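You operate a simulated robot arm through the tools that you are given. There is no shell and no other tool.

The job below is to be done with a simulated two-armed robot. You get a single attempt, and the scene is never put back.

TASK
Fetch the M6 bag from the fixings tote to the bench top.
Fine: close the tote and latch it again. Where these are worked on the way, their far stop is far enough and under half their travel is too little: fixings tote.

It is judged by the outcome, as a careful person would: the job done as asked, and still so three seconds after it is handed in. It fails if anything else is knocked over, pushed out of place, dropped, spilled or broken.

THE ROBOT
Two 7-joint arms with two-finger parallel grippers on one trunk that stands fixed in place. Base frame: the origin is at the foot of the trunk, x ahead of it, y to its left, z up. Lengths are in mm, angles in rad, forces in N, time in s.
The left shoulder is at [50, 158, 1033], the right one opposite. With the tool pointing down near the work surface each hand reaches from about 100 to 620 mm from the base axis, measured 20 degrees to its own side. Payload 3.91 kg a hand.
Tool frame (each hand has its own): the origin (TCP) lies between the finger pads and is the grasp point; the fingertips stand 30 mm ahead of it; z points along the fingers, y is the line along which they close. The gripper opens to 110 mm. The fingers are 20 mm wide and 10 mm thick; the gripper's body (48 by 112 mm) begins 55 mm behind the TCP.
Orientation is that of the tool frame in the base frame, as a unit quaternion [x, y, z, w]. With the fingers straight down and closing along the base's y, the tool's x points along the base's -x, its y along +y and its z along -z.

THE INTERFACE
- The arms move only by the tool play_rows. It takes "left_targets", "right_targets" or both (then of equal length, played together; a hand with none holds still); each is a list of rows, each an object of numbers (a shift or turn left out is 0, a gripper value left out holds the last): "ax", "ay", "az": the turn, a rotation vector about the tool's x, y, z in rad; "tx", "ty", "tz": the shift along the tool's x, y, z in mm; "hand": the finger opening in mm, from 0 to 110. In form: [{"ax": .., "ay": .., "az": .., "tx": .., "ty": .., "tz": .., "hand": ..}, ...]. A call has 1 to 20 rows; each row is the pose to reach, as a shift and turn from the pose commanded when the call began, along the tool's axes at that moment. A row lasts 0.2 s, in which the tool goes at most 50 mm and 0.15 rad; a call with a longer step from one row to the next is refused whole, and so is a gripper value outside its range. A pose out of reach is approached as far as the arm can. The call stops where the force on the tool passes 90 N (or 10 N more than at its start, if that is more) or the arm is blocked; 0.2 s more then pass. The fingers move at their own pace (about 153 mm/s each) and stop on an object; they squeeze with about 37 N. The grip force told is the motor's: it shows also when the fingers shut on nothing. Time passes only in rows, and 0.2 s behind the last, so rows that repeat a pose let the fingers close. It gives the time, the measured TCP pose, the force on the tool (base axes), the opening and the grip force at its end, in the units of the frame above (readings bear some noise), with the torque about the TCP (base axes, N m) and any sound that the robot's microphone picked up.
- Cameras (640 x 400 px; columns grow to the right, rows downward): "scene" is now at [126.2, -32.7, 1182.8]; the picture's right is [-0.34, -0.94, 0.00], its down [-0.42, 0.15, -0.90] and it looks along [0.84, -0.30, -0.44] (base axes); focal length 214 px, centre (320, 200). "left" rides on the left gripper at [73, -17, -103] in its tool frame; the picture's right is [0.23, 0.97, 0.00], its down [-0.76, 0.18, -0.62] and it looks along [-0.61, 0.14, 0.78] (tool axes); focal length 222 px, centre (320, 200). "right" rides on the right gripper at [72, 17, -103] in its tool frame; the picture's right is [-0.23, 0.97, 0.00], its down [-0.76, -0.18, -0.62] and it looks along [-0.61, -0.14, 0.78] (tool axes); focal length 222 px, centre (320, 200). There is no depth. A picture from a camera that has moved, and an enlarged one, comes with that camera's place and axes in the base frame and with its lens.
- get_image(camera): a new picture of that camera. It takes no simulated time.
- raise_lower(by): slides the trunk up (or, below 0, down) by that many mm; the arms and the scene camera ride with it, the base frame stays. It gives what a move gives, with no picture.
- aim_head(pan, tilt): turns the head with the scene camera to pan (to the left, within 1.396 rad either way) and tilt (down, from -0.506 to 1.204), counted from straight ahead of the robot. It gives what a move gives.
- inspect(camera, box): a new picture of the part [left, top, right, bottom] of that camera's present view, enlarged. It takes no simulated time.
- hand_in(): hands the job in; it is judged then, once.

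Places have to be worked out from the pictures, the camera data and where the tool is seen. Open the grippers and draw the arms clear of the work before you hand the job in, unless the task says otherwise.

The tools are called after ">>>" by a JSON object that holds its "fn" and its "kwargs". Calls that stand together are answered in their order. play_rows: Moves the arms, as the interface text tells. Its arguments: {"type":"object","properties":{"left_targets":{"type":"array","items":{"type":"object","properties":{"ax":{"type":"number"},"ay":{"type":"number"},"az":{"type":"number"},"tx":{"type":"number"},"ty":{"type":"number"},"tz":{"type":"number"},"hand":{"type":"number"}}}},"right_targets":{"type":"array","items":{"type":"object","properties":{"ax":{"type":"number"},"ay":{"type":"number"},"az":{"type":"number"},"tx":{"type":"number"},"ty":{"type":"number"},"tz":{"type":"number"},"hand":{"type":"number"}}}}},"required":[]} The other tools are called the same way: raise_lower (by) slides the trunk up or down; aim_head (pan, tilt) turns the head that bears the scene camera; get_image (camera) takes a picture; inspect (camera, box) takes an enlarged picture of a part of a camera's view; hand_in () hands the job in.

At the start:

```text
clock: 0.0
left_ee_pos: [307.4, 149.2, 1201.0]
left_tool_rot: [-0.001, 1.0, -0.001, -0.001]
left_ft_force: [-0.1, 0.5, 0.1]
left_moment: [0.02, 0.02, -0.01]
left_opening: 110.4
left_grasp_force: 0.1
right_ee_pos: [474.5, -141.4, 1118.4]
right_tool_rot: [0.0, 1.0, 0.0, 0.0]
right_ft_force: [1.0, 0.3, 0.4]
right_moment: [0.02, 0.0, -0.01]
right_opening: 109.9
right_grasp_force: 0.1
trunk travel left (down, up): [-275.0, 207.0]
head pan, tilt: [-0.344, 0.459]
```

scene: 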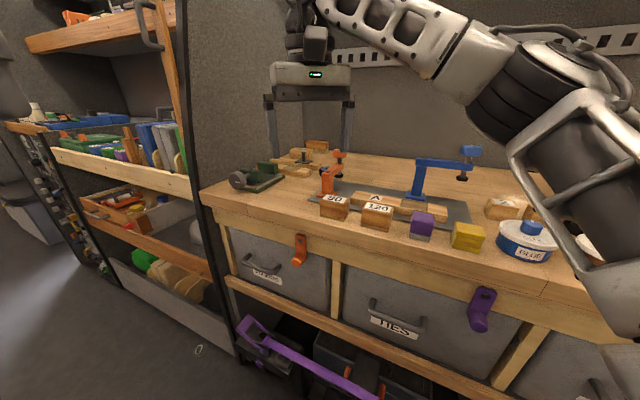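
right: 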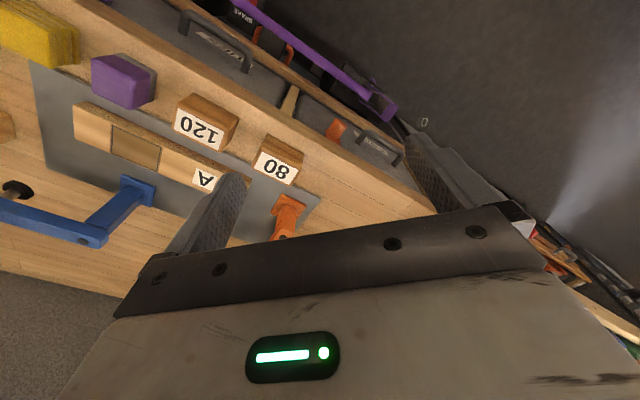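
left: 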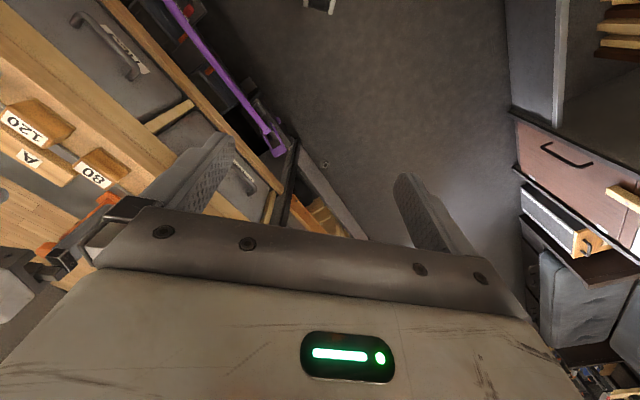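

The scene picture shows a bench with drawers/totes under its top, with orange and purple latches. I'll enlarge parts of the view to read the labels and find the fixings tote.

>>> {"fn": "inspect", "kwargs": {"camera": "scene", "box": [200, 200, 420, 340]}}

>>> {"fn": "inspect", "kwargs": {"camera": "scene", "box": [200, 300, 440, 400]}}

>>> {"fn": "inspect", "kwargs": {"camera": "scene", "box": [400, 180, 640, 400]}}

>>> {"fn": "inspect", "kwargs": {"camera": "scene", "box": [0, 80, 220, 320]}}

```text
2.86 times, centred on (310, 270) of scene
camera zoom: at [126.2, -32.7, 1182.8], right [-0.34, -0.94, 0.0], down [-0.42, 0.15, -0.9], along [0.84, -0.3, -0.44], focal length 613 px, centre (349, 0)
```

zoom: 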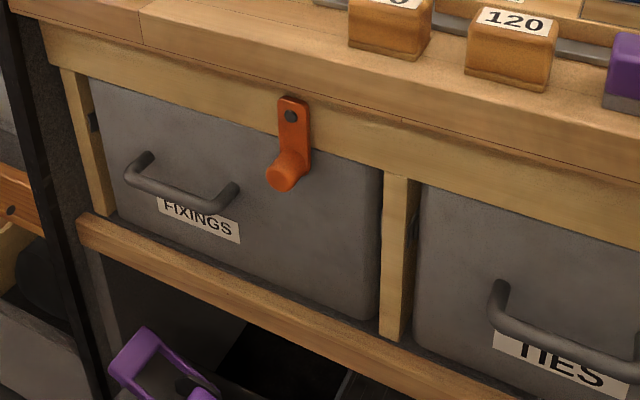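

```text
2.67 times, centred on (320, 350) of scene
camera zoom: at [126.2, -32.7, 1182.8], right [-0.34, -0.94, 0.0], down [-0.42, 0.15, -0.9], along [0.84, -0.3, -0.44], focal length 572 px, centre (320, -200)
```

zoom: 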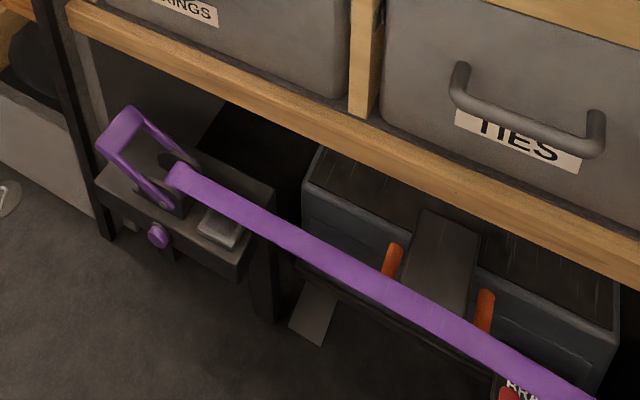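

```text
1.82 times, centred on (520, 290) of scene
camera zoom: at [126.2, -32.7, 1182.8], right [-0.34, -0.94, 0.0], down [-0.42, 0.15, -0.9], along [0.84, -0.3, -0.44], focal length 390 px, centre (-44, 36)
```

zoom: 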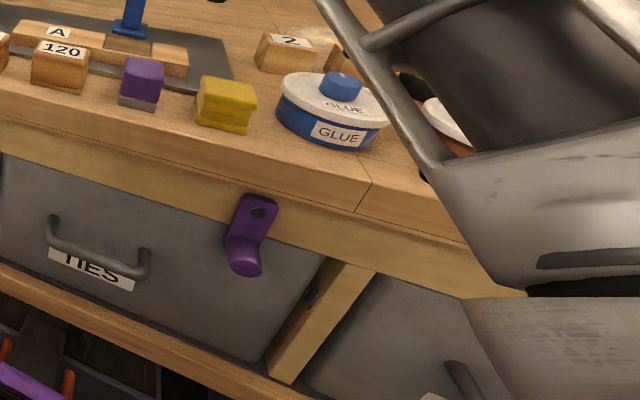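

```text
1.67 times, centred on (110, 200) of scene
camera zoom: at [126.2, -32.7, 1182.8], right [-0.34, -0.94, 0.0], down [-0.42, 0.15, -0.9], along [0.84, -0.3, -0.44], focal length 358 px, centre (670, 200)
```

zoom: 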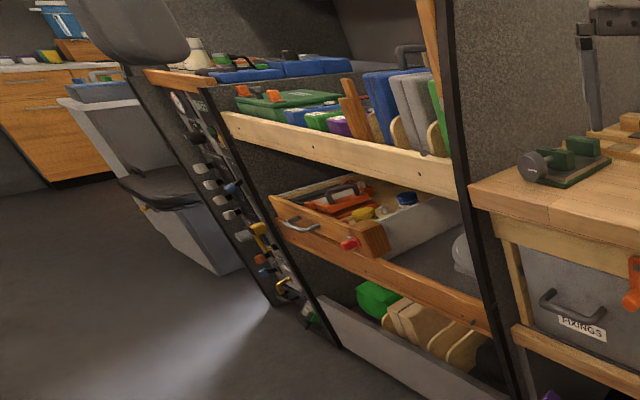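

The fixings tote sits at the left under the bench, with an orange turn-latch whose pivot I judge to be near (547, -130, 857). The bench front appears to run at about 45° in the base frame. I'll take close-ups of the latch and handle from several cameras.

>>> {"fn": "inspect", "kwargs": {"camera": "scene", "box": [270, 215, 350, 265]}}

>>> {"fn": "inspect", "kwargs": {"camera": "scene", "box": [215, 215, 345, 325]}}

>>> {"fn": "inspect", "kwargs": {"camera": "right", "box": [240, 60, 440, 220]}}

>>> {"fn": "inspect", "kwargs": {"camera": "left", "box": [60, 0, 340, 240]}}

```text
8.00 times, centred on (310, 240) of scene
camera zoom: at [126.2, -32.7, 1182.8], right [-0.34, -0.94, 0.0], down [-0.42, 0.15, -0.9], along [0.84, -0.3, -0.44], focal length 1716 px, centre (400, -120)
```

zoom: 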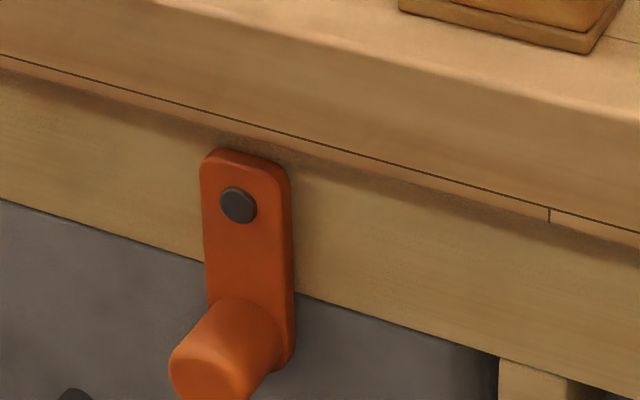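

```text
3.64 times, centred on (280, 270) of scene
camera zoom: at [126.2, -32.7, 1182.8], right [-0.34, -0.94, 0.0], down [-0.42, 0.15, -0.9], along [0.84, -0.3, -0.44], focal length 780 px, centre (466, -54)
```

zoom: 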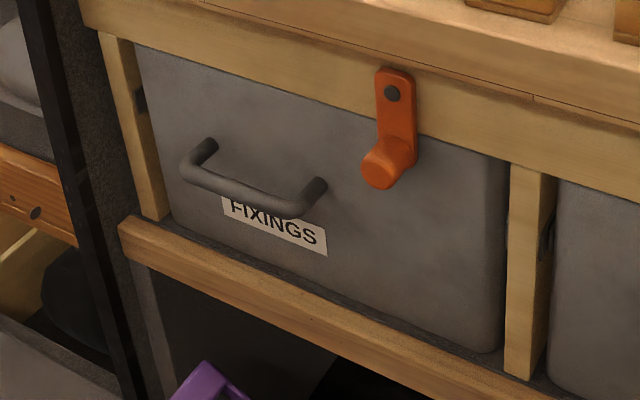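

```text
2.50 times, centred on (340, 140) of right
camera zoom: at [402.3, -123.3, 1223.5], right [0.23, 0.97, 0.0], down [0.76, -0.18, 0.62], along [0.61, -0.14, -0.78], focal length 555 px, centre (270, 350)
```

zoom: 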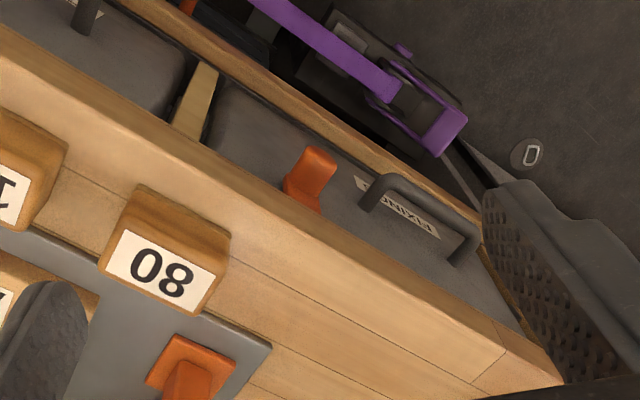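

```text
1.67 times, centred on (200, 120) of left
camera zoom: at [234.8, 134.7, 1303.9], right [-0.23, 0.97, 0.0], down [0.76, 0.18, 0.62], along [0.61, 0.14, -0.78], focal length 370 px, centre (520, 333)
```

zoom: 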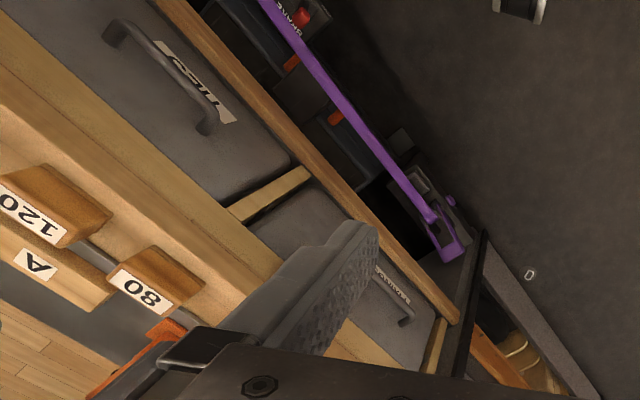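

The geometry agrees across the two cameras. The bench front runs at 45°, with the tote face on the plane x−y≈749. The latch pivot is near (597, -143, 820), the knob end near (573, -122, 770), and the handle bar is centred near (681, -18, 695). First I draw the right arm back clear of the bench.

>>> {"fn": "play_rows", "kwargs": {"right_targets": [{"tx": 30, "ty": -27, "tz": -5}, {"tx": 60, "ty": -54, "tz": -10}, {"tx": 90, "ty": -81, "tz": -15}, {"tx": 120, "ty": -108, "tz": -20}, {"tx": 150, "ty": -135, "tz": -25}, {"tx": 180, "ty": -160, "tz": -30}]}}

>>> {"fn": "aim_head", "kwargs": {"pan": -0.25, "tilt": 0.6}}

>>> {"fn": "get_image", "kwargs": {"camera": "scene"}}

```text
clock: 1.4
left_ee_pos: [306.6, 150.9, 1201.5]
left_tool_rot: [-0.001, 1.0, 0.0, 0.001]
left_ft_force: [0.2, -0.1, -0.4]
left_moment: [0.0, -0.03, -0.03]
left_opening: 109.9
left_grasp_force: 0.0
right_ee_pos: [294.4, -302.3, 1149.1]
right_tool_rot: [-0.001, 1.0, 0.0, 0.0]
right_ft_force: [0.1, 0.8, 0.0]
right_moment: [-0.02, 0.0, -0.05]
right_opening: 110.0
right_grasp_force: 0.0
trunk travel left (down, up): [-275.0, 207.0]
head pan, tilt: [-0.344, 0.459]
```

```text
clock: 2.1
left_ee_pos: [307.1, 150.7, 1200.8]
left_tool_rot: [-0.001, 1.0, -0.002, 0.0]
left_ft_force: [0.0, -0.1, -0.8]
left_moment: [-0.01, -0.01, -0.03]
left_opening: 109.9
left_grasp_force: 0.1
right_ee_pos: [294.6, -301.6, 1149.1]
right_tool_rot: [0.0, 1.0, 0.001, -0.001]
right_ft_force: [-0.4, -0.5, 0.1]
right_moment: [-0.01, -0.02, -0.04]
right_opening: 109.9
right_grasp_force: 0.2
trunk travel left (down, up): [-275.0, 207.0]
head pan, tilt: [-0.25, 0.6]
```

```text
taken
camera scene: at [125.4, -23.6, 1170.1], right [-0.25, -0.97, 0.0], down [-0.55, 0.14, -0.83], along [0.8, -0.2, -0.56], focal length 214 px, centre (320, 200)
```

scene: 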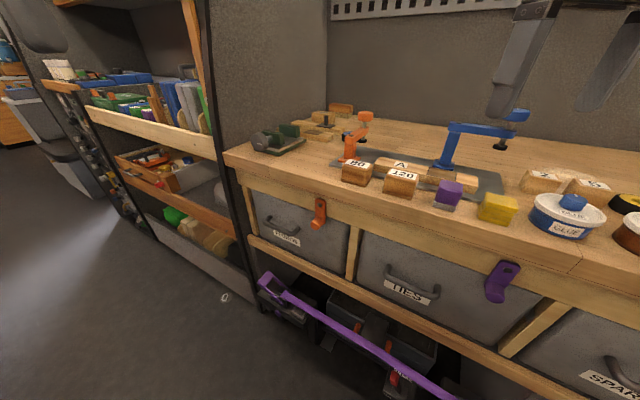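

The right arm is clear, and the estimated knob position matches the new view. I lower the trunk 120 mm so the left arm can reach the latch and handle comfortably.

>>> {"fn": "raise_lower", "kwargs": {"by": -120}}

>>> {"fn": "play_rows", "kwargs": {"left_targets": [{"az": 0.14, "hand": 110}, {"az": 0.28}, {"az": 0.42}, {"az": 0.56}, {"az": 0.7}, {"az": 0.785}]}}

```text
clock: 3.6
left_ee_pos: [307.4, 150.7, 1081.5]
left_tool_rot: [-0.001, 1.0, 0.0, 0.0]
left_ft_force: [0.2, 0.4, -0.5]
left_moment: [0.0, 0.03, 0.01]
left_opening: 109.7
left_grasp_force: 0.1
right_ee_pos: [294.1, -302.9, 1029.1]
right_tool_rot: [0.0, 1.0, 0.0, -0.001]
right_ft_force: [-0.5, -0.1, -0.2]
right_moment: [-0.04, 0.01, 0.0]
right_opening: 110.0
right_grasp_force: 0.1
trunk travel left (down, up): [-155.0, 327.0]
head pan, tilt: [-0.25, 0.6]
```

```text
clock: 5.0
left_ee_pos: [307.0, 149.2, 1082.2]
left_tool_rot: [0.382, 0.924, 0.0, 0.001]
left_ft_force: [0.0, -0.4, 0.1]
left_moment: [-0.02, -0.05, 0.0]
left_opening: 109.9
left_grasp_force: 0.0
right_ee_pos: [294.3, -302.8, 1029.4]
right_tool_rot: [0.0, 1.0, 0.0, 0.0]
right_ft_force: [0.2, 0.8, -0.6]
right_moment: [-0.02, 0.0, -0.01]
right_opening: 109.9
right_grasp_force: 0.0
trunk travel left (down, up): [-155.0, 327.0]
head pan, tilt: [-0.25, 0.6]
```

The yaw matches the bench. Next I pitch the left hand towards the bench front and move it to a stand-off in front of the latch, with the opening narrowed to about 60 mm.

>>> {"fn": "play_rows", "kwargs": {"left_targets": [{"tx": -21, "tz": 23, "ay": -0.1, "hand": 60}, {"tx": -43, "tz": 47, "ay": -0.2}, {"tx": -65, "tz": 70, "ay": -0.31}, {"tx": -86, "tz": 94, "ay": -0.42}, {"tx": -108, "tz": 117, "ay": -0.52}, {"tx": -130, "tz": 141, "ay": -0.62}, {"tx": -151, "tz": 165, "ay": -0.73}, {"tx": -173, "tz": 188, "ay": -0.83}, {"tx": -195, "tz": 212, "ay": -0.94}, {"tx": -216, "tz": 235, "ay": -1.04}, {"tx": -238, "tz": 259, "ay": -1.15}, {"tx": -259, "ty": -3, "tz": 282, "ay": -1.25}]}}

>>> {"fn": "get_image", "kwargs": {"camera": "scene"}}

>>> {"fn": "get_image", "kwargs": {"camera": "left"}}

```text
clock: 7.6
left_ee_pos: [487.7, -36.3, 797.9]
left_tool_rot: [0.308, 0.748, -0.223, 0.543]
left_ft_force: [0.1, 0.1, -0.4]
left_moment: [0.0, -0.02, -0.02]
left_opening: 59.9
left_grasp_force: 0.0
right_ee_pos: [294.4, -301.6, 1028.7]
right_tool_rot: [0.0, 1.0, 0.0, -0.001]
right_ft_force: [-0.8, -0.3, 0.0]
right_moment: [0.01, 0.01, -0.03]
right_opening: 110.1
right_grasp_force: 0.0
trunk travel left (down, up): [-155.0, 327.0]
head pan, tilt: [-0.25, 0.6]
```

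```text
taken
camera scene: at [125.4, -23.5, 1050.1], right [-0.25, -0.97, 0.0], down [-0.55, 0.14, -0.83], along [0.8, -0.2, -0.56], focal length 214 px, centre (320, 200)
```

scene: 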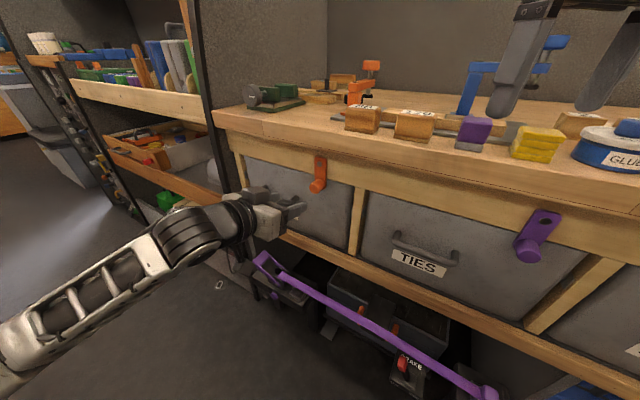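

```text
taken
camera left: at [391.3, 37.9, 761.0], right [0.64, 0.74, -0.22], down [-0.13, 0.38, 0.92], along [0.76, -0.56, 0.33], focal length 222 px, centre (320, 200)
```

left: 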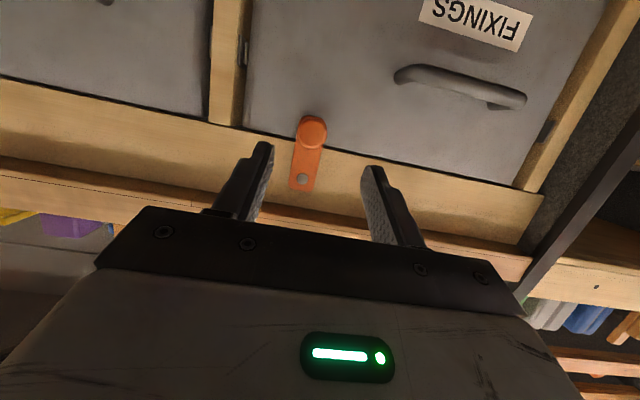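

The left camera now looks straight at the latch, and its knob ray agrees with my estimate of (572, -123, 770). I'll enlarge it for precision.

>>> {"fn": "inspect", "kwargs": {"camera": "left", "box": [240, 80, 400, 220]}}

>>> {"fn": "inspect", "kwargs": {"camera": "scene", "box": [270, 140, 370, 220]}}

```text
2.86 times, centred on (320, 150) of left
camera zoom: at [391.3, 37.9, 761.0], right [0.64, 0.74, -0.22], down [-0.13, 0.38, 0.92], along [0.76, -0.56, 0.33], focal length 635 px, centre (320, 343)
```

zoom: 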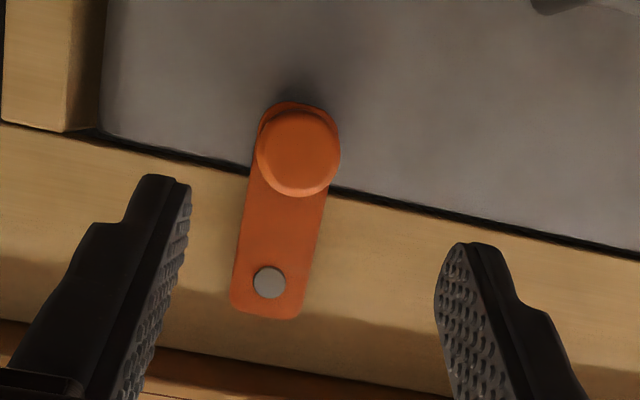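

```text
5.00 times, centred on (320, 180) of scene
camera zoom: at [125.4, -23.5, 1050.1], right [-0.25, -0.97, 0.0], down [-0.55, 0.14, -0.83], along [0.8, -0.2, -0.56], focal length 1072 px, centre (320, 300)
```

zoom: 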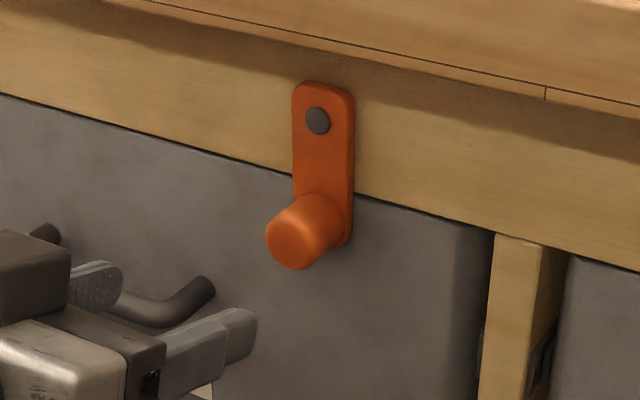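

Triangulating again puts the knob end at about (574, -126, 774) and the pivot at (589, -141, 830), so the radius is about 56 mm. I bring the open fingers around the knob without touching the plate.

>>> {"fn": "play_rows", "kwargs": {"left_targets": [{"tx": -10, "ty": -1, "tz": 35, "hand": 62}, {"tx": -20.6, "ty": -2.4, "tz": 70}, {"tx": -20.6, "ty": -2.4, "tz": 95}, {"tx": -20.6, "ty": -2.4, "tz": 109}]}}

>>> {"fn": "get_image", "kwargs": {"camera": "left"}}

>>> {"fn": "inspect", "kwargs": {"camera": "scene", "box": [250, 130, 370, 230]}}

```text
clock: 8.6
left_ee_pos: [565.2, -114.5, 785.3]
left_tool_rot: [0.31, 0.749, -0.224, 0.54]
left_ft_force: [-0.1, -0.5, 0.6]
left_moment: [-0.01, 0.01, 0.01]
left_opening: 62.1
left_grasp_force: 0.1
right_ee_pos: [294.7, -302.4, 1029.2]
right_tool_rot: [0.0, 1.0, 0.0, 0.0]
right_ft_force: [-0.5, 0.1, 0.5]
right_moment: [-0.01, 0.02, -0.01]
right_opening: 109.9
right_grasp_force: 0.0
trunk travel left (down, up): [-155.0, 327.0]
head pan, tilt: [-0.25, 0.6]
```

```text
taken
camera left: at [467.6, -39.9, 747.7], right [0.64, 0.74, -0.22], down [-0.12, 0.38, 0.92], along [0.76, -0.56, 0.33], focal length 222 px, centre (320, 200)
```

left: 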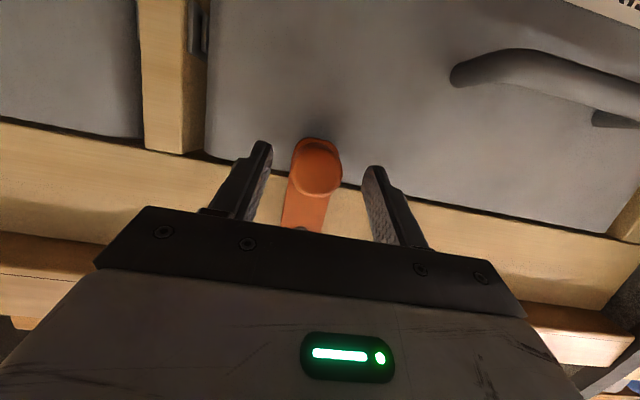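

```text
4.00 times, centred on (310, 180) of scene
camera zoom: at [125.4, -23.5, 1050.1], right [-0.25, -0.97, 0.0], down [-0.55, 0.14, -0.83], along [0.8, -0.2, -0.56], focal length 858 px, centre (360, 280)
```

zoom: 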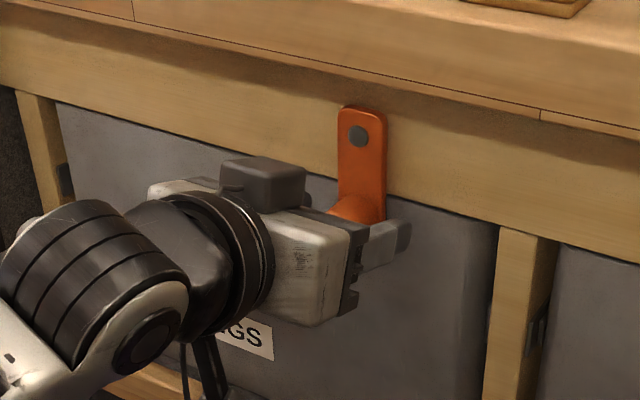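

The fingers straddle the knob, with no contact force. I close on it.

>>> {"fn": "play_rows", "kwargs": {"left_targets": [{"hand": 25}, {"hand": 20}, {"hand": 20}]}}

>>> {"fn": "get_image", "kwargs": {"camera": "left"}}

```text
clock: 9.4
left_ee_pos: [563.9, -116.0, 783.7]
left_tool_rot: [0.311, 0.748, -0.225, 0.541]
left_ft_force: [-7.9, -10.2, -4.4]
left_moment: [-0.07, -0.38, -0.52]
left_opening: 31.5
left_grasp_force: 45.6
right_ee_pos: [294.5, -303.6, 1029.0]
right_tool_rot: [0.0, 1.0, 0.0, 0.0]
right_ft_force: [-0.7, -0.4, 0.3]
right_moment: [0.0, 0.01, 0.02]
right_opening: 110.1
right_grasp_force: 0.0
trunk travel left (down, up): [-155.0, 327.0]
head pan, tilt: [-0.25, 0.6]
```

```text
taken
camera left: at [466.1, -41.5, 747.7], right [0.64, 0.74, -0.22], down [-0.12, 0.38, 0.92], along [0.76, -0.56, 0.33], focal length 222 px, centre (320, 200)
```

left: 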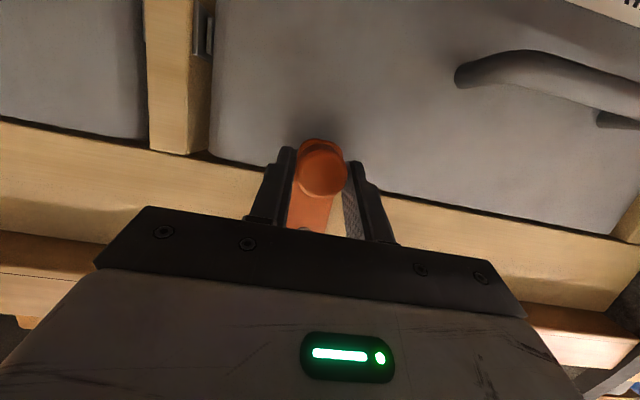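

The knob is gripped at 31 mm, and the small side force suggests it resists moving left. I test a small swing to the right and watch the force.

>>> {"fn": "play_rows", "kwargs": {"left_targets": [{"ty": -4, "tx": -0.1}, {"ty": -8.4, "tx": -0.6, "tz": -0.2}, {"ty": -8.4, "tx": -0.6, "tz": -0.2}]}}

>>> {"fn": "inspect", "kwargs": {"camera": "scene", "box": [250, 130, 370, 230]}}

```text
clock: 10.2
left_ee_pos: [562.4, -117.6, 783.9]
left_tool_rot: [0.306, 0.751, -0.221, 0.542]
left_ft_force: [21.9, -4.5, 0.1]
left_moment: [-0.57, 0.18, 0.22]
left_opening: 31.2
left_grasp_force: 45.1
right_ee_pos: [295.2, -302.5, 1028.2]
right_tool_rot: [0.001, 1.0, -0.001, 0.0]
right_ft_force: [-0.6, -0.4, 0.1]
right_moment: [-0.03, 0.03, 0.01]
right_opening: 110.0
right_grasp_force: 0.1
trunk travel left (down, up): [-155.0, 327.0]
head pan, tilt: [-0.25, 0.6]
```

```text
4.00 times, centred on (310, 180) of scene
camera zoom: at [126.8, -23.7, 1049.9], right [-0.25, -0.97, 0.0], down [-0.55, 0.14, -0.82], along [0.8, -0.2, -0.57], focal length 858 px, centre (360, 280)
```

zoom: 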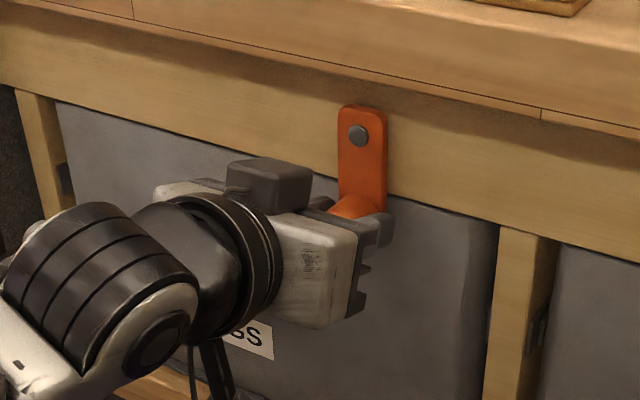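

Commanding 8 mm to the right moved it only about 2 mm against force, so the right side seems to be a stop. I return and test the left swing.

>>> {"fn": "play_rows", "kwargs": {"left_targets": [{"ty": 4.2}, {"ty": 8.4, "tx": 0.5}, {"ty": 13, "tx": 0.3}, {"ty": 18, "tx": -0.5, "tz": -0.3}, {"ty": 18, "tx": -0.5, "tz": -0.3}]}}

>>> {"fn": "inspect", "kwargs": {"camera": "scene", "box": [250, 130, 370, 230]}}

```text
clock: 11.4
left_ee_pos: [563.3, -115.9, 784.5]
left_tool_rot: [0.316, 0.748, -0.229, 0.537]
left_ft_force: [-40.0, -17.5, -13.0]
left_moment: [-0.14, -0.64, -1.38]
left_opening: 31.6
left_grasp_force: 44.6
right_ee_pos: [293.3, -303.0, 1028.5]
right_tool_rot: [0.0, 1.0, 0.001, 0.001]
right_ft_force: [0.1, 0.4, 0.6]
right_moment: [-0.05, 0.02, 0.0]
right_opening: 110.1
right_grasp_force: 0.0
trunk travel left (down, up): [-155.0, 327.0]
head pan, tilt: [-0.25, 0.6]
```

```text
4.00 times, centred on (310, 180) of scene
camera zoom: at [123.9, -24.8, 1050.2], right [-0.25, -0.97, 0.0], down [-0.55, 0.14, -0.83], along [0.8, -0.2, -0.56], focal length 858 px, centre (360, 280)
```

zoom: 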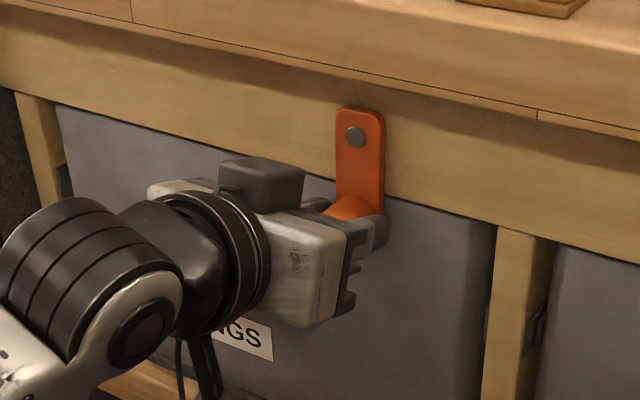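

Both directions resist while the hand is gripping, probably because the round knob can't turn in clamped pads. I return to centre and open to 37 mm so the fingers only cage the knob, then retry.

>>> {"fn": "play_rows", "kwargs": {"left_targets": [{"ty": -5, "hand": 37}, {"ty": -9.6, "hand": 37}, {"ty": -9.6, "hand": 37}]}}

>>> {"fn": "play_rows", "kwargs": {"left_targets": [{"ty": -4}, {"ty": -8, "tx": -0.5}, {"ty": -12, "tx": -1}, {"ty": -12, "tx": -1}]}}

>>> {"fn": "inspect", "kwargs": {"camera": "scene", "box": [250, 130, 370, 230]}}

```text
clock: 12.2
left_ee_pos: [565.0, -112.3, 786.9]
left_tool_rot: [0.309, 0.749, -0.224, 0.542]
left_ft_force: [-4.6, -7.5, -3.4]
left_moment: [0.1, 0.0, -0.22]
left_opening: 41.0
left_grasp_force: 4.4
right_ee_pos: [294.5, -303.2, 1027.3]
right_tool_rot: [0.0, 1.0, 0.0, 0.0]
right_ft_force: [0.4, -0.3, 0.5]
right_moment: [-0.01, 0.0, 0.0]
right_opening: 110.1
right_grasp_force: 0.1
trunk travel left (down, up): [-155.0, 327.0]
head pan, tilt: [-0.25, 0.6]
```

```text
clock: 13.2
left_ee_pos: [557.2, -123.3, 785.3]
left_tool_rot: [0.309, 0.75, -0.223, 0.541]
left_ft_force: [1.2, 2.2, -0.3]
left_moment: [0.02, 0.08, 0.06]
left_opening: 37.8
left_grasp_force: 1.2
right_ee_pos: [295.1, -301.8, 1029.7]
right_tool_rot: [0.0, 1.0, 0.0, 0.0]
right_ft_force: [0.2, 0.9, 0.6]
right_moment: [0.03, 0.01, -0.01]
right_opening: 110.0
right_grasp_force: 0.0
trunk travel left (down, up): [-155.0, 327.0]
head pan, tilt: [-0.25, 0.6]
```

```text
4.00 times, centred on (310, 180) of scene
camera zoom: at [125.6, -23.5, 1050.0], right [-0.25, -0.97, 0.0], down [-0.55, 0.14, -0.82], along [0.8, -0.2, -0.57], focal length 858 px, centre (360, 280)
```

zoom: 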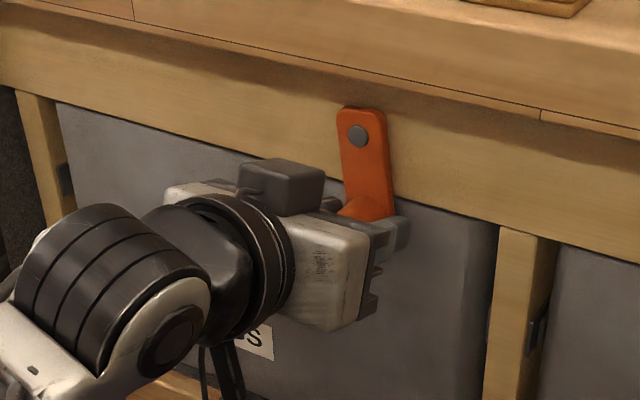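

With the fingers only caging the knob, the latch swings right freely at about 2 N. I continue in an arc around the pivot, rolling the hand with the latch.

>>> {"fn": "play_rows", "kwargs": {"left_targets": [{"ax": 0.038, "az": -0.114}, {"ax": 0.076, "az": -0.228, "ty": -0.9}, {"ax": 0.12, "az": -0.361, "ty": -7.1, "tx": -1.9, "tz": -0.6}, {"ax": 0.164, "az": -0.493, "ty": -12.9, "tx": -4.6, "tz": -1.5}, {"ax": 0.208, "az": -0.626, "ty": -18.2, "tx": -8.0, "tz": -2.6}, {"ax": 0.252, "az": -0.759, "ty": -23, "tx": -12, "tz": -4}]}}

>>> {"fn": "inspect", "kwargs": {"camera": "scene", "box": [250, 130, 370, 230]}}

>>> {"fn": "get_image", "kwargs": {"camera": "left"}}

```text
clock: 14.6
left_ee_pos: [540.2, -139.9, 800.5]
left_tool_rot: [0.072, 0.778, -0.499, 0.376]
left_ft_force: [0.6, -1.0, -1.0]
left_moment: [-0.02, 0.05, -0.01]
left_opening: 37.6
left_grasp_force: 0.7
right_ee_pos: [295.2, -303.0, 1027.7]
right_tool_rot: [0.0, 1.0, 0.0, 0.0]
right_ft_force: [0.4, -0.1, 0.1]
right_moment: [0.02, -0.02, -0.02]
right_opening: 110.0
right_grasp_force: 0.0
trunk travel left (down, up): [-155.0, 327.0]
head pan, tilt: [-0.25, 0.6]
```

```text
4.00 times, centred on (310, 180) of scene
camera zoom: at [125.6, -23.5, 1050.1], right [-0.25, -0.97, 0.0], down [-0.55, 0.14, -0.82], along [0.8, -0.2, -0.57], focal length 858 px, centre (360, 280)
```

zoom: 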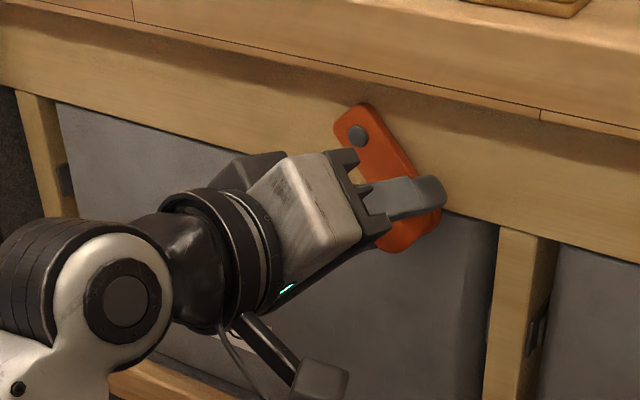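

```text
taken
camera left: at [428.5, -79.2, 786.0], right [0.32, 0.42, -0.85], down [0.3, 0.8, 0.51], along [0.9, -0.42, 0.13], focal length 222 px, centre (320, 200)
```

left: 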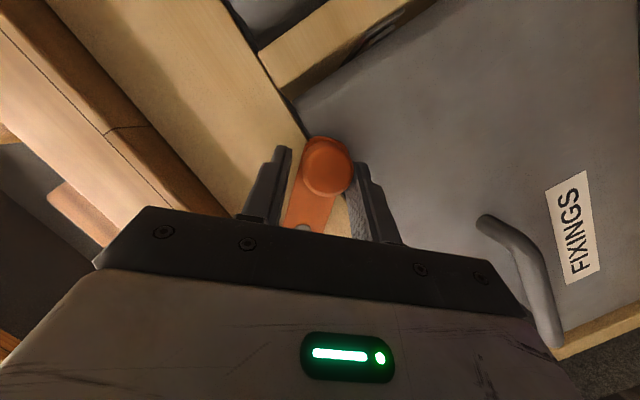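

The latch is following and is about 45° over. I continue the same arc to roughly horizontal.

>>> {"fn": "play_rows", "kwargs": {"left_targets": [{"ax": 0.044, "az": -0.133, "ty": -6.4, "tx": -0.4, "tz": -0.1}, {"ax": 0.088, "az": -0.266, "ty": -12.7, "tx": -1.7, "tz": -0.6}, {"ax": 0.132, "az": -0.399, "ty": -18.8, "tx": -3.8, "tz": -1.3}, {"ax": 0.176, "az": -0.531, "ty": -24.4, "tx": -6.6, "tz": -2.2}, {"ax": 0.22, "az": -0.664, "ty": -29.6, "tx": -10.2, "tz": -3.4}, {"ax": 0.26, "az": -0.783, "ty": -34, "tx": -14, "tz": -4.7}]}}

>>> {"fn": "inspect", "kwargs": {"camera": "scene", "box": [250, 130, 370, 230]}}

>>> {"fn": "get_image", "kwargs": {"camera": "left"}}

```text
clock: 16.0
left_ee_pos: [530.7, -149.1, 833.8]
left_tool_rot: [0.18, -0.676, 0.699, -0.146]
left_ft_force: [-0.9, 0.1, -0.4]
left_moment: [0.02, 0.02, -0.03]
left_opening: 37.6
left_grasp_force: 0.5
right_ee_pos: [296.3, -302.1, 1029.6]
right_tool_rot: [0.0, 1.0, 0.0, 0.0]
right_ft_force: [-1.0, 0.2, -0.4]
right_moment: [0.0, 0.01, 0.05]
right_opening: 110.2
right_grasp_force: 0.0
trunk travel left (down, up): [-155.0, 327.0]
head pan, tilt: [-0.25, 0.6]
```

```text
4.00 times, centred on (310, 180) of scene
camera zoom: at [125.5, -23.5, 1050.1], right [-0.25, -0.97, 0.0], down [-0.55, 0.14, -0.83], along [0.8, -0.2, -0.56], focal length 858 px, centre (360, 280)
```

zoom: 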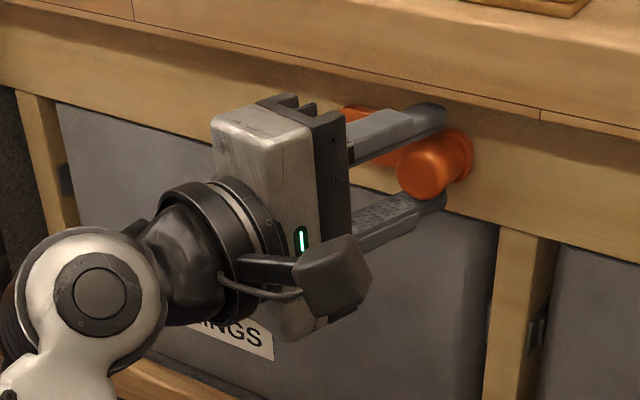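

```text
taken
camera left: at [420.7, -87.0, 852.6], right [-0.24, -0.14, -0.96], down [0.39, 0.89, -0.23], along [0.89, -0.43, -0.16], focal length 222 px, centre (320, 200)
```

left: 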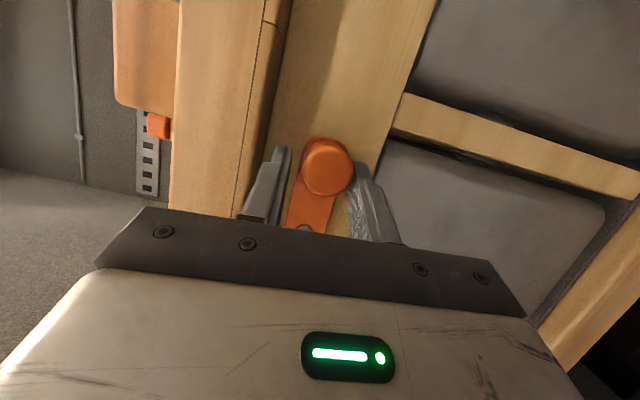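

The latch is horizontal on the rail, well above the tote's top edge. I back the hand straight out and check that it stays there.

>>> {"fn": "play_rows", "kwargs": {"left_targets": [{"tx": 7.9, "tz": -23.7}, {"tx": 20.5, "tz": -61.7}, {"tx": 34, "tz": -102}, {"tx": 47, "tz": -142}]}}

>>> {"fn": "inspect", "kwargs": {"camera": "scene", "box": [200, 130, 400, 290]}}

>>> {"fn": "get_image", "kwargs": {"camera": "left"}}

```text
clock: 17.2
left_ee_pos: [421.3, -55.4, 878.9]
left_tool_rot: [0.163, -0.643, 0.734, -0.145]
left_ft_force: [-1.0, -0.1, 0.6]
left_moment: [0.03, 0.01, -0.02]
left_opening: 37.0
left_grasp_force: 0.0
right_ee_pos: [294.3, -301.6, 1032.5]
right_tool_rot: [0.0, 1.0, 0.0, 0.0]
right_ft_force: [0.6, 0.2, 0.3]
right_moment: [0.01, -0.02, -0.02]
right_opening: 109.9
right_grasp_force: 0.1
trunk travel left (down, up): [-155.0, 327.0]
head pan, tilt: [-0.25, 0.6]
stopped in row 4 (left hand): the arm was blocked; the commanded pose is now the measured one
```

```text
2.50 times, centred on (300, 210) of scene
camera zoom: at [125.4, -23.5, 1054.3], right [-0.25, -0.97, 0.0], down [-0.55, 0.14, -0.83], along [0.8, -0.2, -0.56], focal length 536 px, centre (370, 175)
```

zoom: 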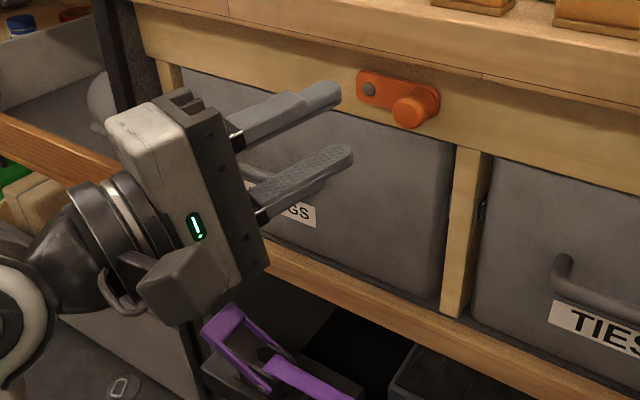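

```text
taken
camera left: at [312.7, 10.0, 887.7], right [-0.2, -0.22, -0.95], down [0.42, 0.86, -0.29], along [0.88, -0.46, -0.08], focal length 222 px, centre (320, 200)
```

left: 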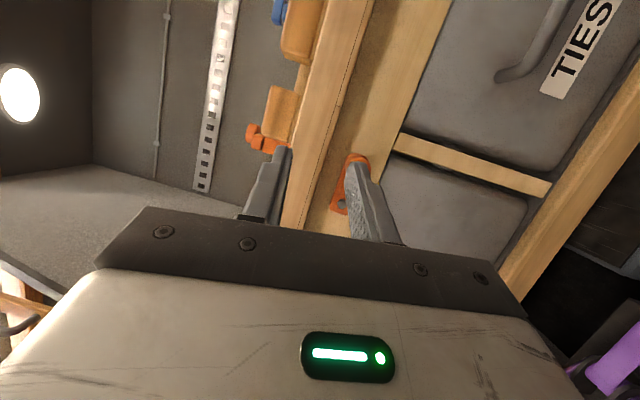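

The latch holds horizontal, and the left arm only met one of its own joint limits while backing out. Next I reorient the hand for the handle (closing vertically, tilted about 29° down) at a stand-off in front of it. I raise the right hand a little too, so the trunk can drop later.

>>> {"fn": "play_rows", "kwargs": {"left_targets": [{"ax": -0.1, "ay": -0.06, "az": -0.002, "tx": -36, "ty": 17, "tz": -7, "hand": 40}, {"ax": -0.2, "ay": -0.12, "az": -0.005, "tx": -72, "ty": 34, "tz": -14}, {"ax": -0.3, "ay": -0.178, "az": -0.007, "tx": -108, "ty": 52, "tz": -21}, {"ax": -0.4, "ay": -0.238, "az": -0.01, "tx": -144, "ty": 69, "tz": -27}, {"ax": -0.5, "ay": -0.298, "az": -0.012, "tx": -180, "ty": 86, "tz": -34}, {"ax": -0.604, "ay": -0.357, "az": -0.0145, "tx": -217, "ty": 103, "tz": -41}], "right_targets": [{"tz": -15}, {"tz": -30}, {"tz": -45}, {"tz": -60}, {"tz": -75}, {"tz": -90}]}}

>>> {"fn": "get_image", "kwargs": {"camera": "scene"}}

>>> {"fn": "get_image", "kwargs": {"camera": "left"}}

```text
clock: 18.6
left_ee_pos: [602.1, 59.4, 760.1]
left_tool_rot: [-0.328, 0.795, -0.471, 0.198]
left_ft_force: [0.2, -0.1, 0.7]
left_moment: [0.0, -0.01, -0.02]
left_opening: 40.0
left_grasp_force: 0.0
right_ee_pos: [324.1, -281.5, 1083.9]
right_tool_rot: [0.0, 1.0, 0.0, 0.0]
right_ft_force: [-0.6, 0.1, 0.0]
right_moment: [0.0, 0.01, 0.01]
right_opening: 109.9
right_grasp_force: 0.1
right hand out of reach, approached as far as the arm can: row 1, 2, 3, 4, 5, 6
trunk travel left (down, up): [-155.0, 327.0]
head pan, tilt: [-0.25, 0.6]
```

```text
taken
camera scene: at [125.4, -23.6, 1050.0], right [-0.25, -0.97, 0.0], down [-0.55, 0.14, -0.83], along [0.8, -0.2, -0.56], focal length 214 px, centre (320, 200)
```

scene: 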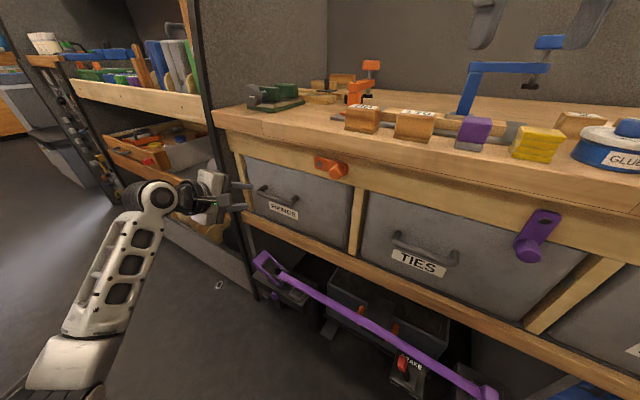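

```text
taken
camera left: at [492.5, 68.1, 822.6], right [-0.49, 0.17, -0.86], down [0.09, 0.99, 0.14], along [0.87, -0.01, -0.49], focal length 222 px, centre (320, 200)
```

left: 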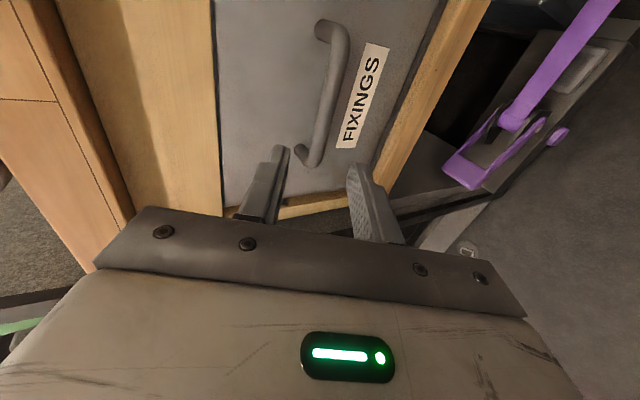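

The hand is well oriented. I'll zoom on the handle from both cameras to refine where the bar is.

>>> {"fn": "inspect", "kwargs": {"camera": "left", "box": [220, 0, 420, 200]}}

>>> {"fn": "inspect", "kwargs": {"camera": "scene", "box": [180, 150, 340, 260]}}

```text
2.00 times, centred on (320, 100) of left
camera zoom: at [492.5, 68.1, 822.6], right [-0.49, 0.17, -0.86], down [0.09, 0.99, 0.14], along [0.87, -0.01, -0.49], focal length 444 px, centre (320, 400)
```

zoom: 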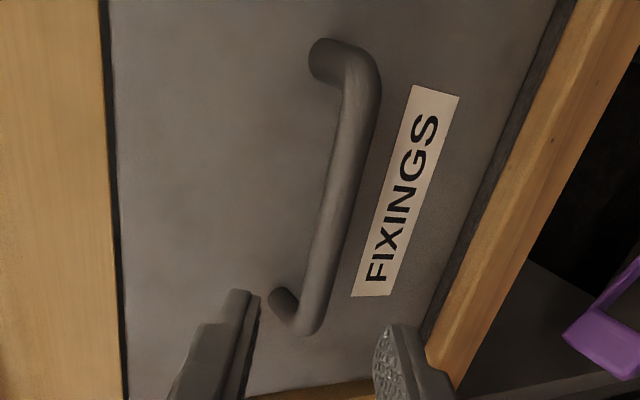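

```text
3.64 times, centred on (260, 205) of scene
camera zoom: at [125.4, -23.6, 1050.0], right [-0.25, -0.97, 0.0], down [-0.55, 0.14, -0.83], along [0.8, -0.2, -0.56], focal length 780 px, centre (538, 182)
```

zoom: 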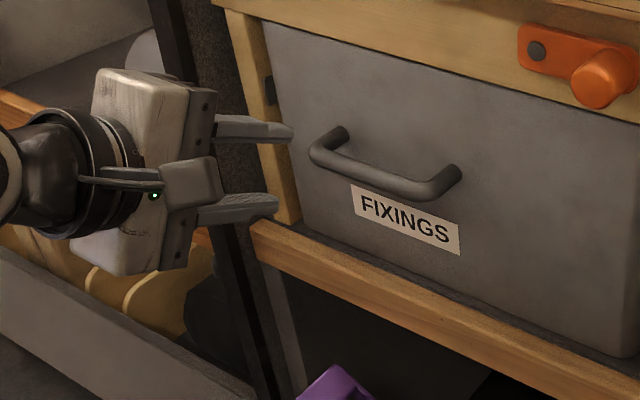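

The bar is centred near (684, -26, 689), about 27 mm off the tote face. I move in so the fingertips stop just short of it, straddling its height.

>>> {"fn": "play_rows", "kwargs": {"left_targets": [{"tx": 1, "ty": 3, "tz": 40, "hand": 40}, {"tx": 2.4, "ty": 5.8, "tz": 80}, {"tx": 2.4, "ty": 5.8, "tz": 102}]}}

>>> {"fn": "get_image", "kwargs": {"camera": "left"}}

>>> {"fn": "inspect", "kwargs": {"camera": "scene", "box": [220, 160, 320, 240]}}

```text
clock: 19.4
left_ee_pos: [660.0, -3.8, 706.6]
left_tool_rot: [-0.327, 0.794, -0.472, 0.197]
left_ft_force: [0.2, 0.7, 0.1]
left_moment: [-0.02, -0.01, -0.04]
left_opening: 40.2
left_grasp_force: 0.1
right_ee_pos: [323.5, -280.9, 1083.6]
right_tool_rot: [0.001, 1.0, 0.0, 0.0]
right_ft_force: [0.5, 0.0, 0.2]
right_moment: [-0.05, 0.01, 0.0]
right_opening: 110.3
right_grasp_force: 0.1
trunk travel left (down, up): [-155.0, 327.0]
head pan, tilt: [-0.25, 0.6]
```

```text
taken
camera left: at [550.8, 5.2, 769.5], right [-0.48, 0.17, -0.86], down [0.09, 0.99, 0.14], along [0.87, -0.01, -0.49], focal length 222 px, centre (320, 200)
```

left: 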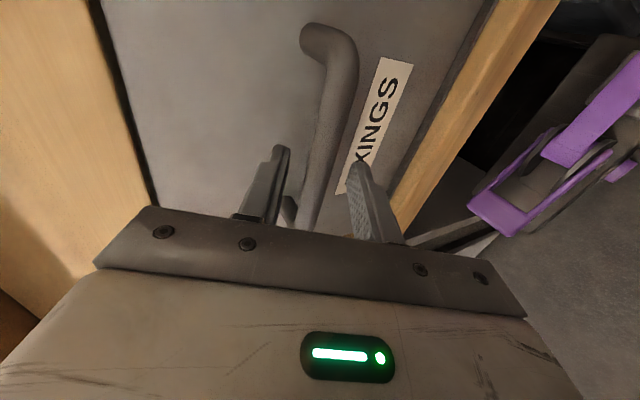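

```text
5.00 times, centred on (270, 200) of scene
camera zoom: at [125.4, -23.5, 1050.1], right [-0.25, -0.97, 0.0], down [-0.55, 0.14, -0.83], along [0.8, -0.2, -0.56], focal length 1072 px, centre (570, 200)
```

zoom: 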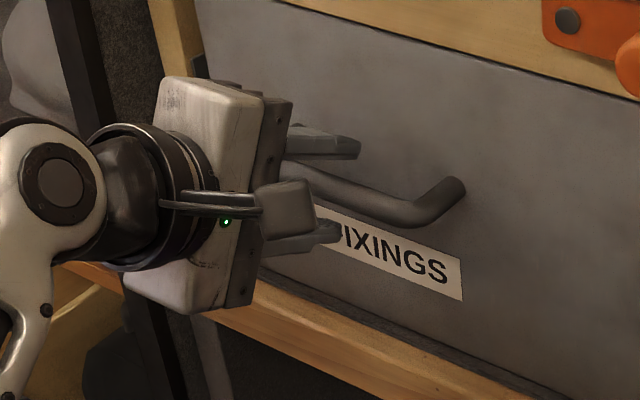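

The bar sits centred between the fingers. I narrow the opening, advance 18 mm so the upper finger goes behind the bar, and close.

>>> {"fn": "play_rows", "kwargs": {"left_targets": [{"hand": 27}, {"tz": 9, "hand": 27}, {"tz": 18, "hand": 27}, {"tz": 18, "hand": 5}, {"tz": 18, "hand": 5}, {"tz": 18, "hand": 5}]}}

>>> {"fn": "get_image", "kwargs": {"camera": "left"}}

>>> {"fn": "inspect", "kwargs": {"camera": "scene", "box": [220, 160, 320, 240]}}

```text
clock: 20.8
left_ee_pos: [671.5, -14.7, 699.8]
left_tool_rot: [-0.327, 0.793, -0.474, 0.198]
left_ft_force: [-0.2, 1.2, 5.7]
left_moment: [-0.52, 0.54, -0.27]
left_opening: 15.8
left_grasp_force: 44.9
right_ee_pos: [322.5, -281.1, 1083.9]
right_tool_rot: [0.0, 1.0, 0.0, 0.0]
right_ft_force: [0.6, 0.0, 0.6]
right_moment: [0.03, -0.01, 0.03]
right_opening: 110.1
right_grasp_force: 0.0
trunk travel left (down, up): [-155.0, 327.0]
head pan, tilt: [-0.25, 0.6]
```

```text
taken
camera left: at [561.9, -6.1, 762.7], right [-0.48, 0.17, -0.86], down [0.09, 0.99, 0.14], along [0.87, -0.01, -0.49], focal length 222 px, centre (320, 200)
```

left: 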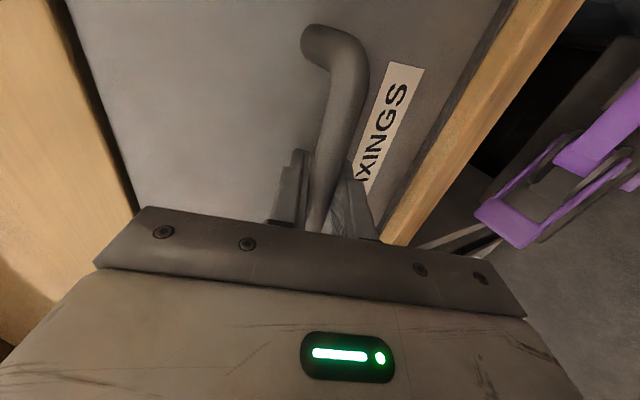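

```text
5.00 times, centred on (270, 200) of scene
camera zoom: at [125.1, -23.4, 1050.2], right [-0.25, -0.97, 0.0], down [-0.55, 0.14, -0.83], along [0.8, -0.2, -0.56], focal length 1072 px, centre (570, 200)
```

zoom: 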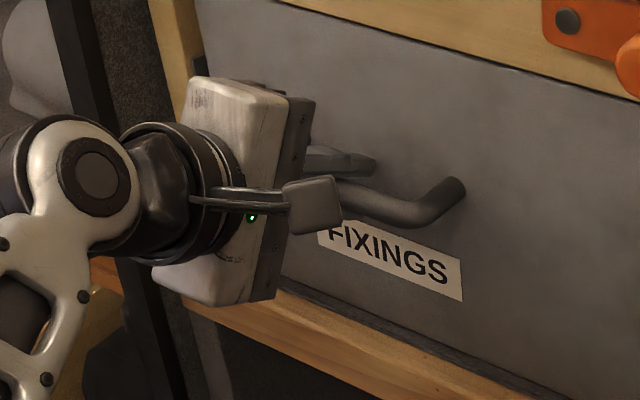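

The bar is gripped at 15.8 mm. I pull straight out gently, 60 mm first.

>>> {"fn": "play_rows", "kwargs": {"left_targets": [{"ty": 4.8, "tz": -8.8}, {"ty": 9.6, "tz": -17.6}, {"ty": 16.7, "tz": -30.8}, {"ty": 23.9, "tz": -43.9}, {"ty": 28.7, "tz": -52.7}]}}

>>> {"fn": "get_image", "kwargs": {"camera": "scene"}}

```text
clock: 22.0
left_ee_pos: [628.6, 28.2, 699.4]
left_tool_rot: [-0.327, 0.794, -0.473, 0.198]
left_ft_force: [-1.8, -3.7, 7.0]
left_moment: [-0.11, 0.08, 0.77]
left_opening: 15.3
left_grasp_force: 45.0
right_ee_pos: [323.8, -282.1, 1084.8]
right_tool_rot: [0.0, 1.0, 0.0, 0.0]
right_ft_force: [0.0, 0.4, -0.3]
right_moment: [-0.02, 0.02, -0.02]
right_opening: 109.9
right_grasp_force: 0.0
trunk travel left (down, up): [-155.0, 327.0]
head pan, tilt: [-0.25, 0.6]
```

```text
taken
camera scene: at [124.9, -23.8, 1050.2], right [-0.25, -0.97, 0.0], down [-0.55, 0.14, -0.83], along [0.8, -0.2, -0.56], focal length 214 px, centre (320, 200)
```

scene: 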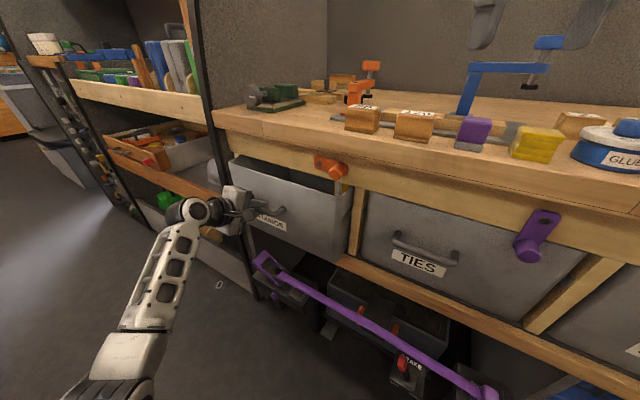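

The tote slides out easily. I keep pulling, watching for the far stop.

>>> {"fn": "play_rows", "kwargs": {"left_targets": [{"ty": 9.6, "tz": -17.6}, {"ty": 19.1, "tz": -35.2}, {"ty": 28.7, "tz": -52.7}, {"ty": 38.2, "tz": -70.3}, {"ty": 47.8, "tz": -87.9}, {"ty": 57.4, "tz": -105.5}, {"ty": 66.9, "tz": -123}, {"ty": 76.5, "tz": -140.6}]}}

>>> {"fn": "get_image", "kwargs": {"camera": "scene"}}

```text
clock: 23.8
left_ee_pos: [516.1, 140.6, 700.7]
left_tool_rot: [-0.326, 0.794, -0.473, 0.2]
left_ft_force: [-2.1, -3.3, 17.4]
left_moment: [-0.04, 0.08, 0.98]
left_opening: 15.3
left_grasp_force: 45.3
right_ee_pos: [321.9, -281.2, 1084.3]
right_tool_rot: [0.0, 1.0, 0.001, 0.001]
right_ft_force: [0.7, 0.7, 0.7]
right_moment: [0.0, 0.01, 0.01]
right_opening: 110.0
right_grasp_force: 0.1
trunk travel left (down, up): [-155.0, 327.0]
head pan, tilt: [-0.25, 0.6]
```

```text
taken
camera scene: at [124.3, -24.1, 1050.4], right [-0.25, -0.97, 0.0], down [-0.55, 0.14, -0.83], along [0.8, -0.2, -0.56], focal length 214 px, centre (320, 200)
```

scene: 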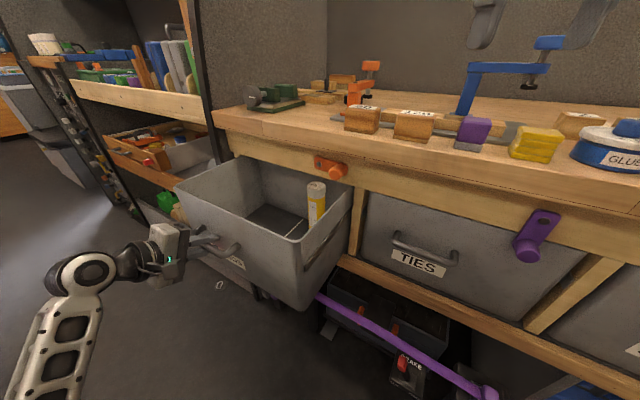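

It is out about 220 mm. I'll look inside before pulling further.

>>> {"fn": "inspect", "kwargs": {"camera": "scene", "box": [170, 140, 370, 310]}}

```text
2.35 times, centred on (270, 225) of scene
camera zoom: at [124.3, -24.1, 1050.4], right [-0.25, -0.97, 0.0], down [-0.55, 0.14, -0.83], along [0.8, -0.2, -0.56], focal length 505 px, centre (438, 141)
```

zoom: 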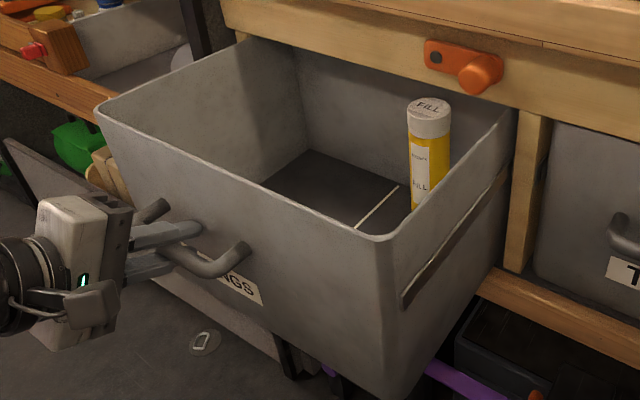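

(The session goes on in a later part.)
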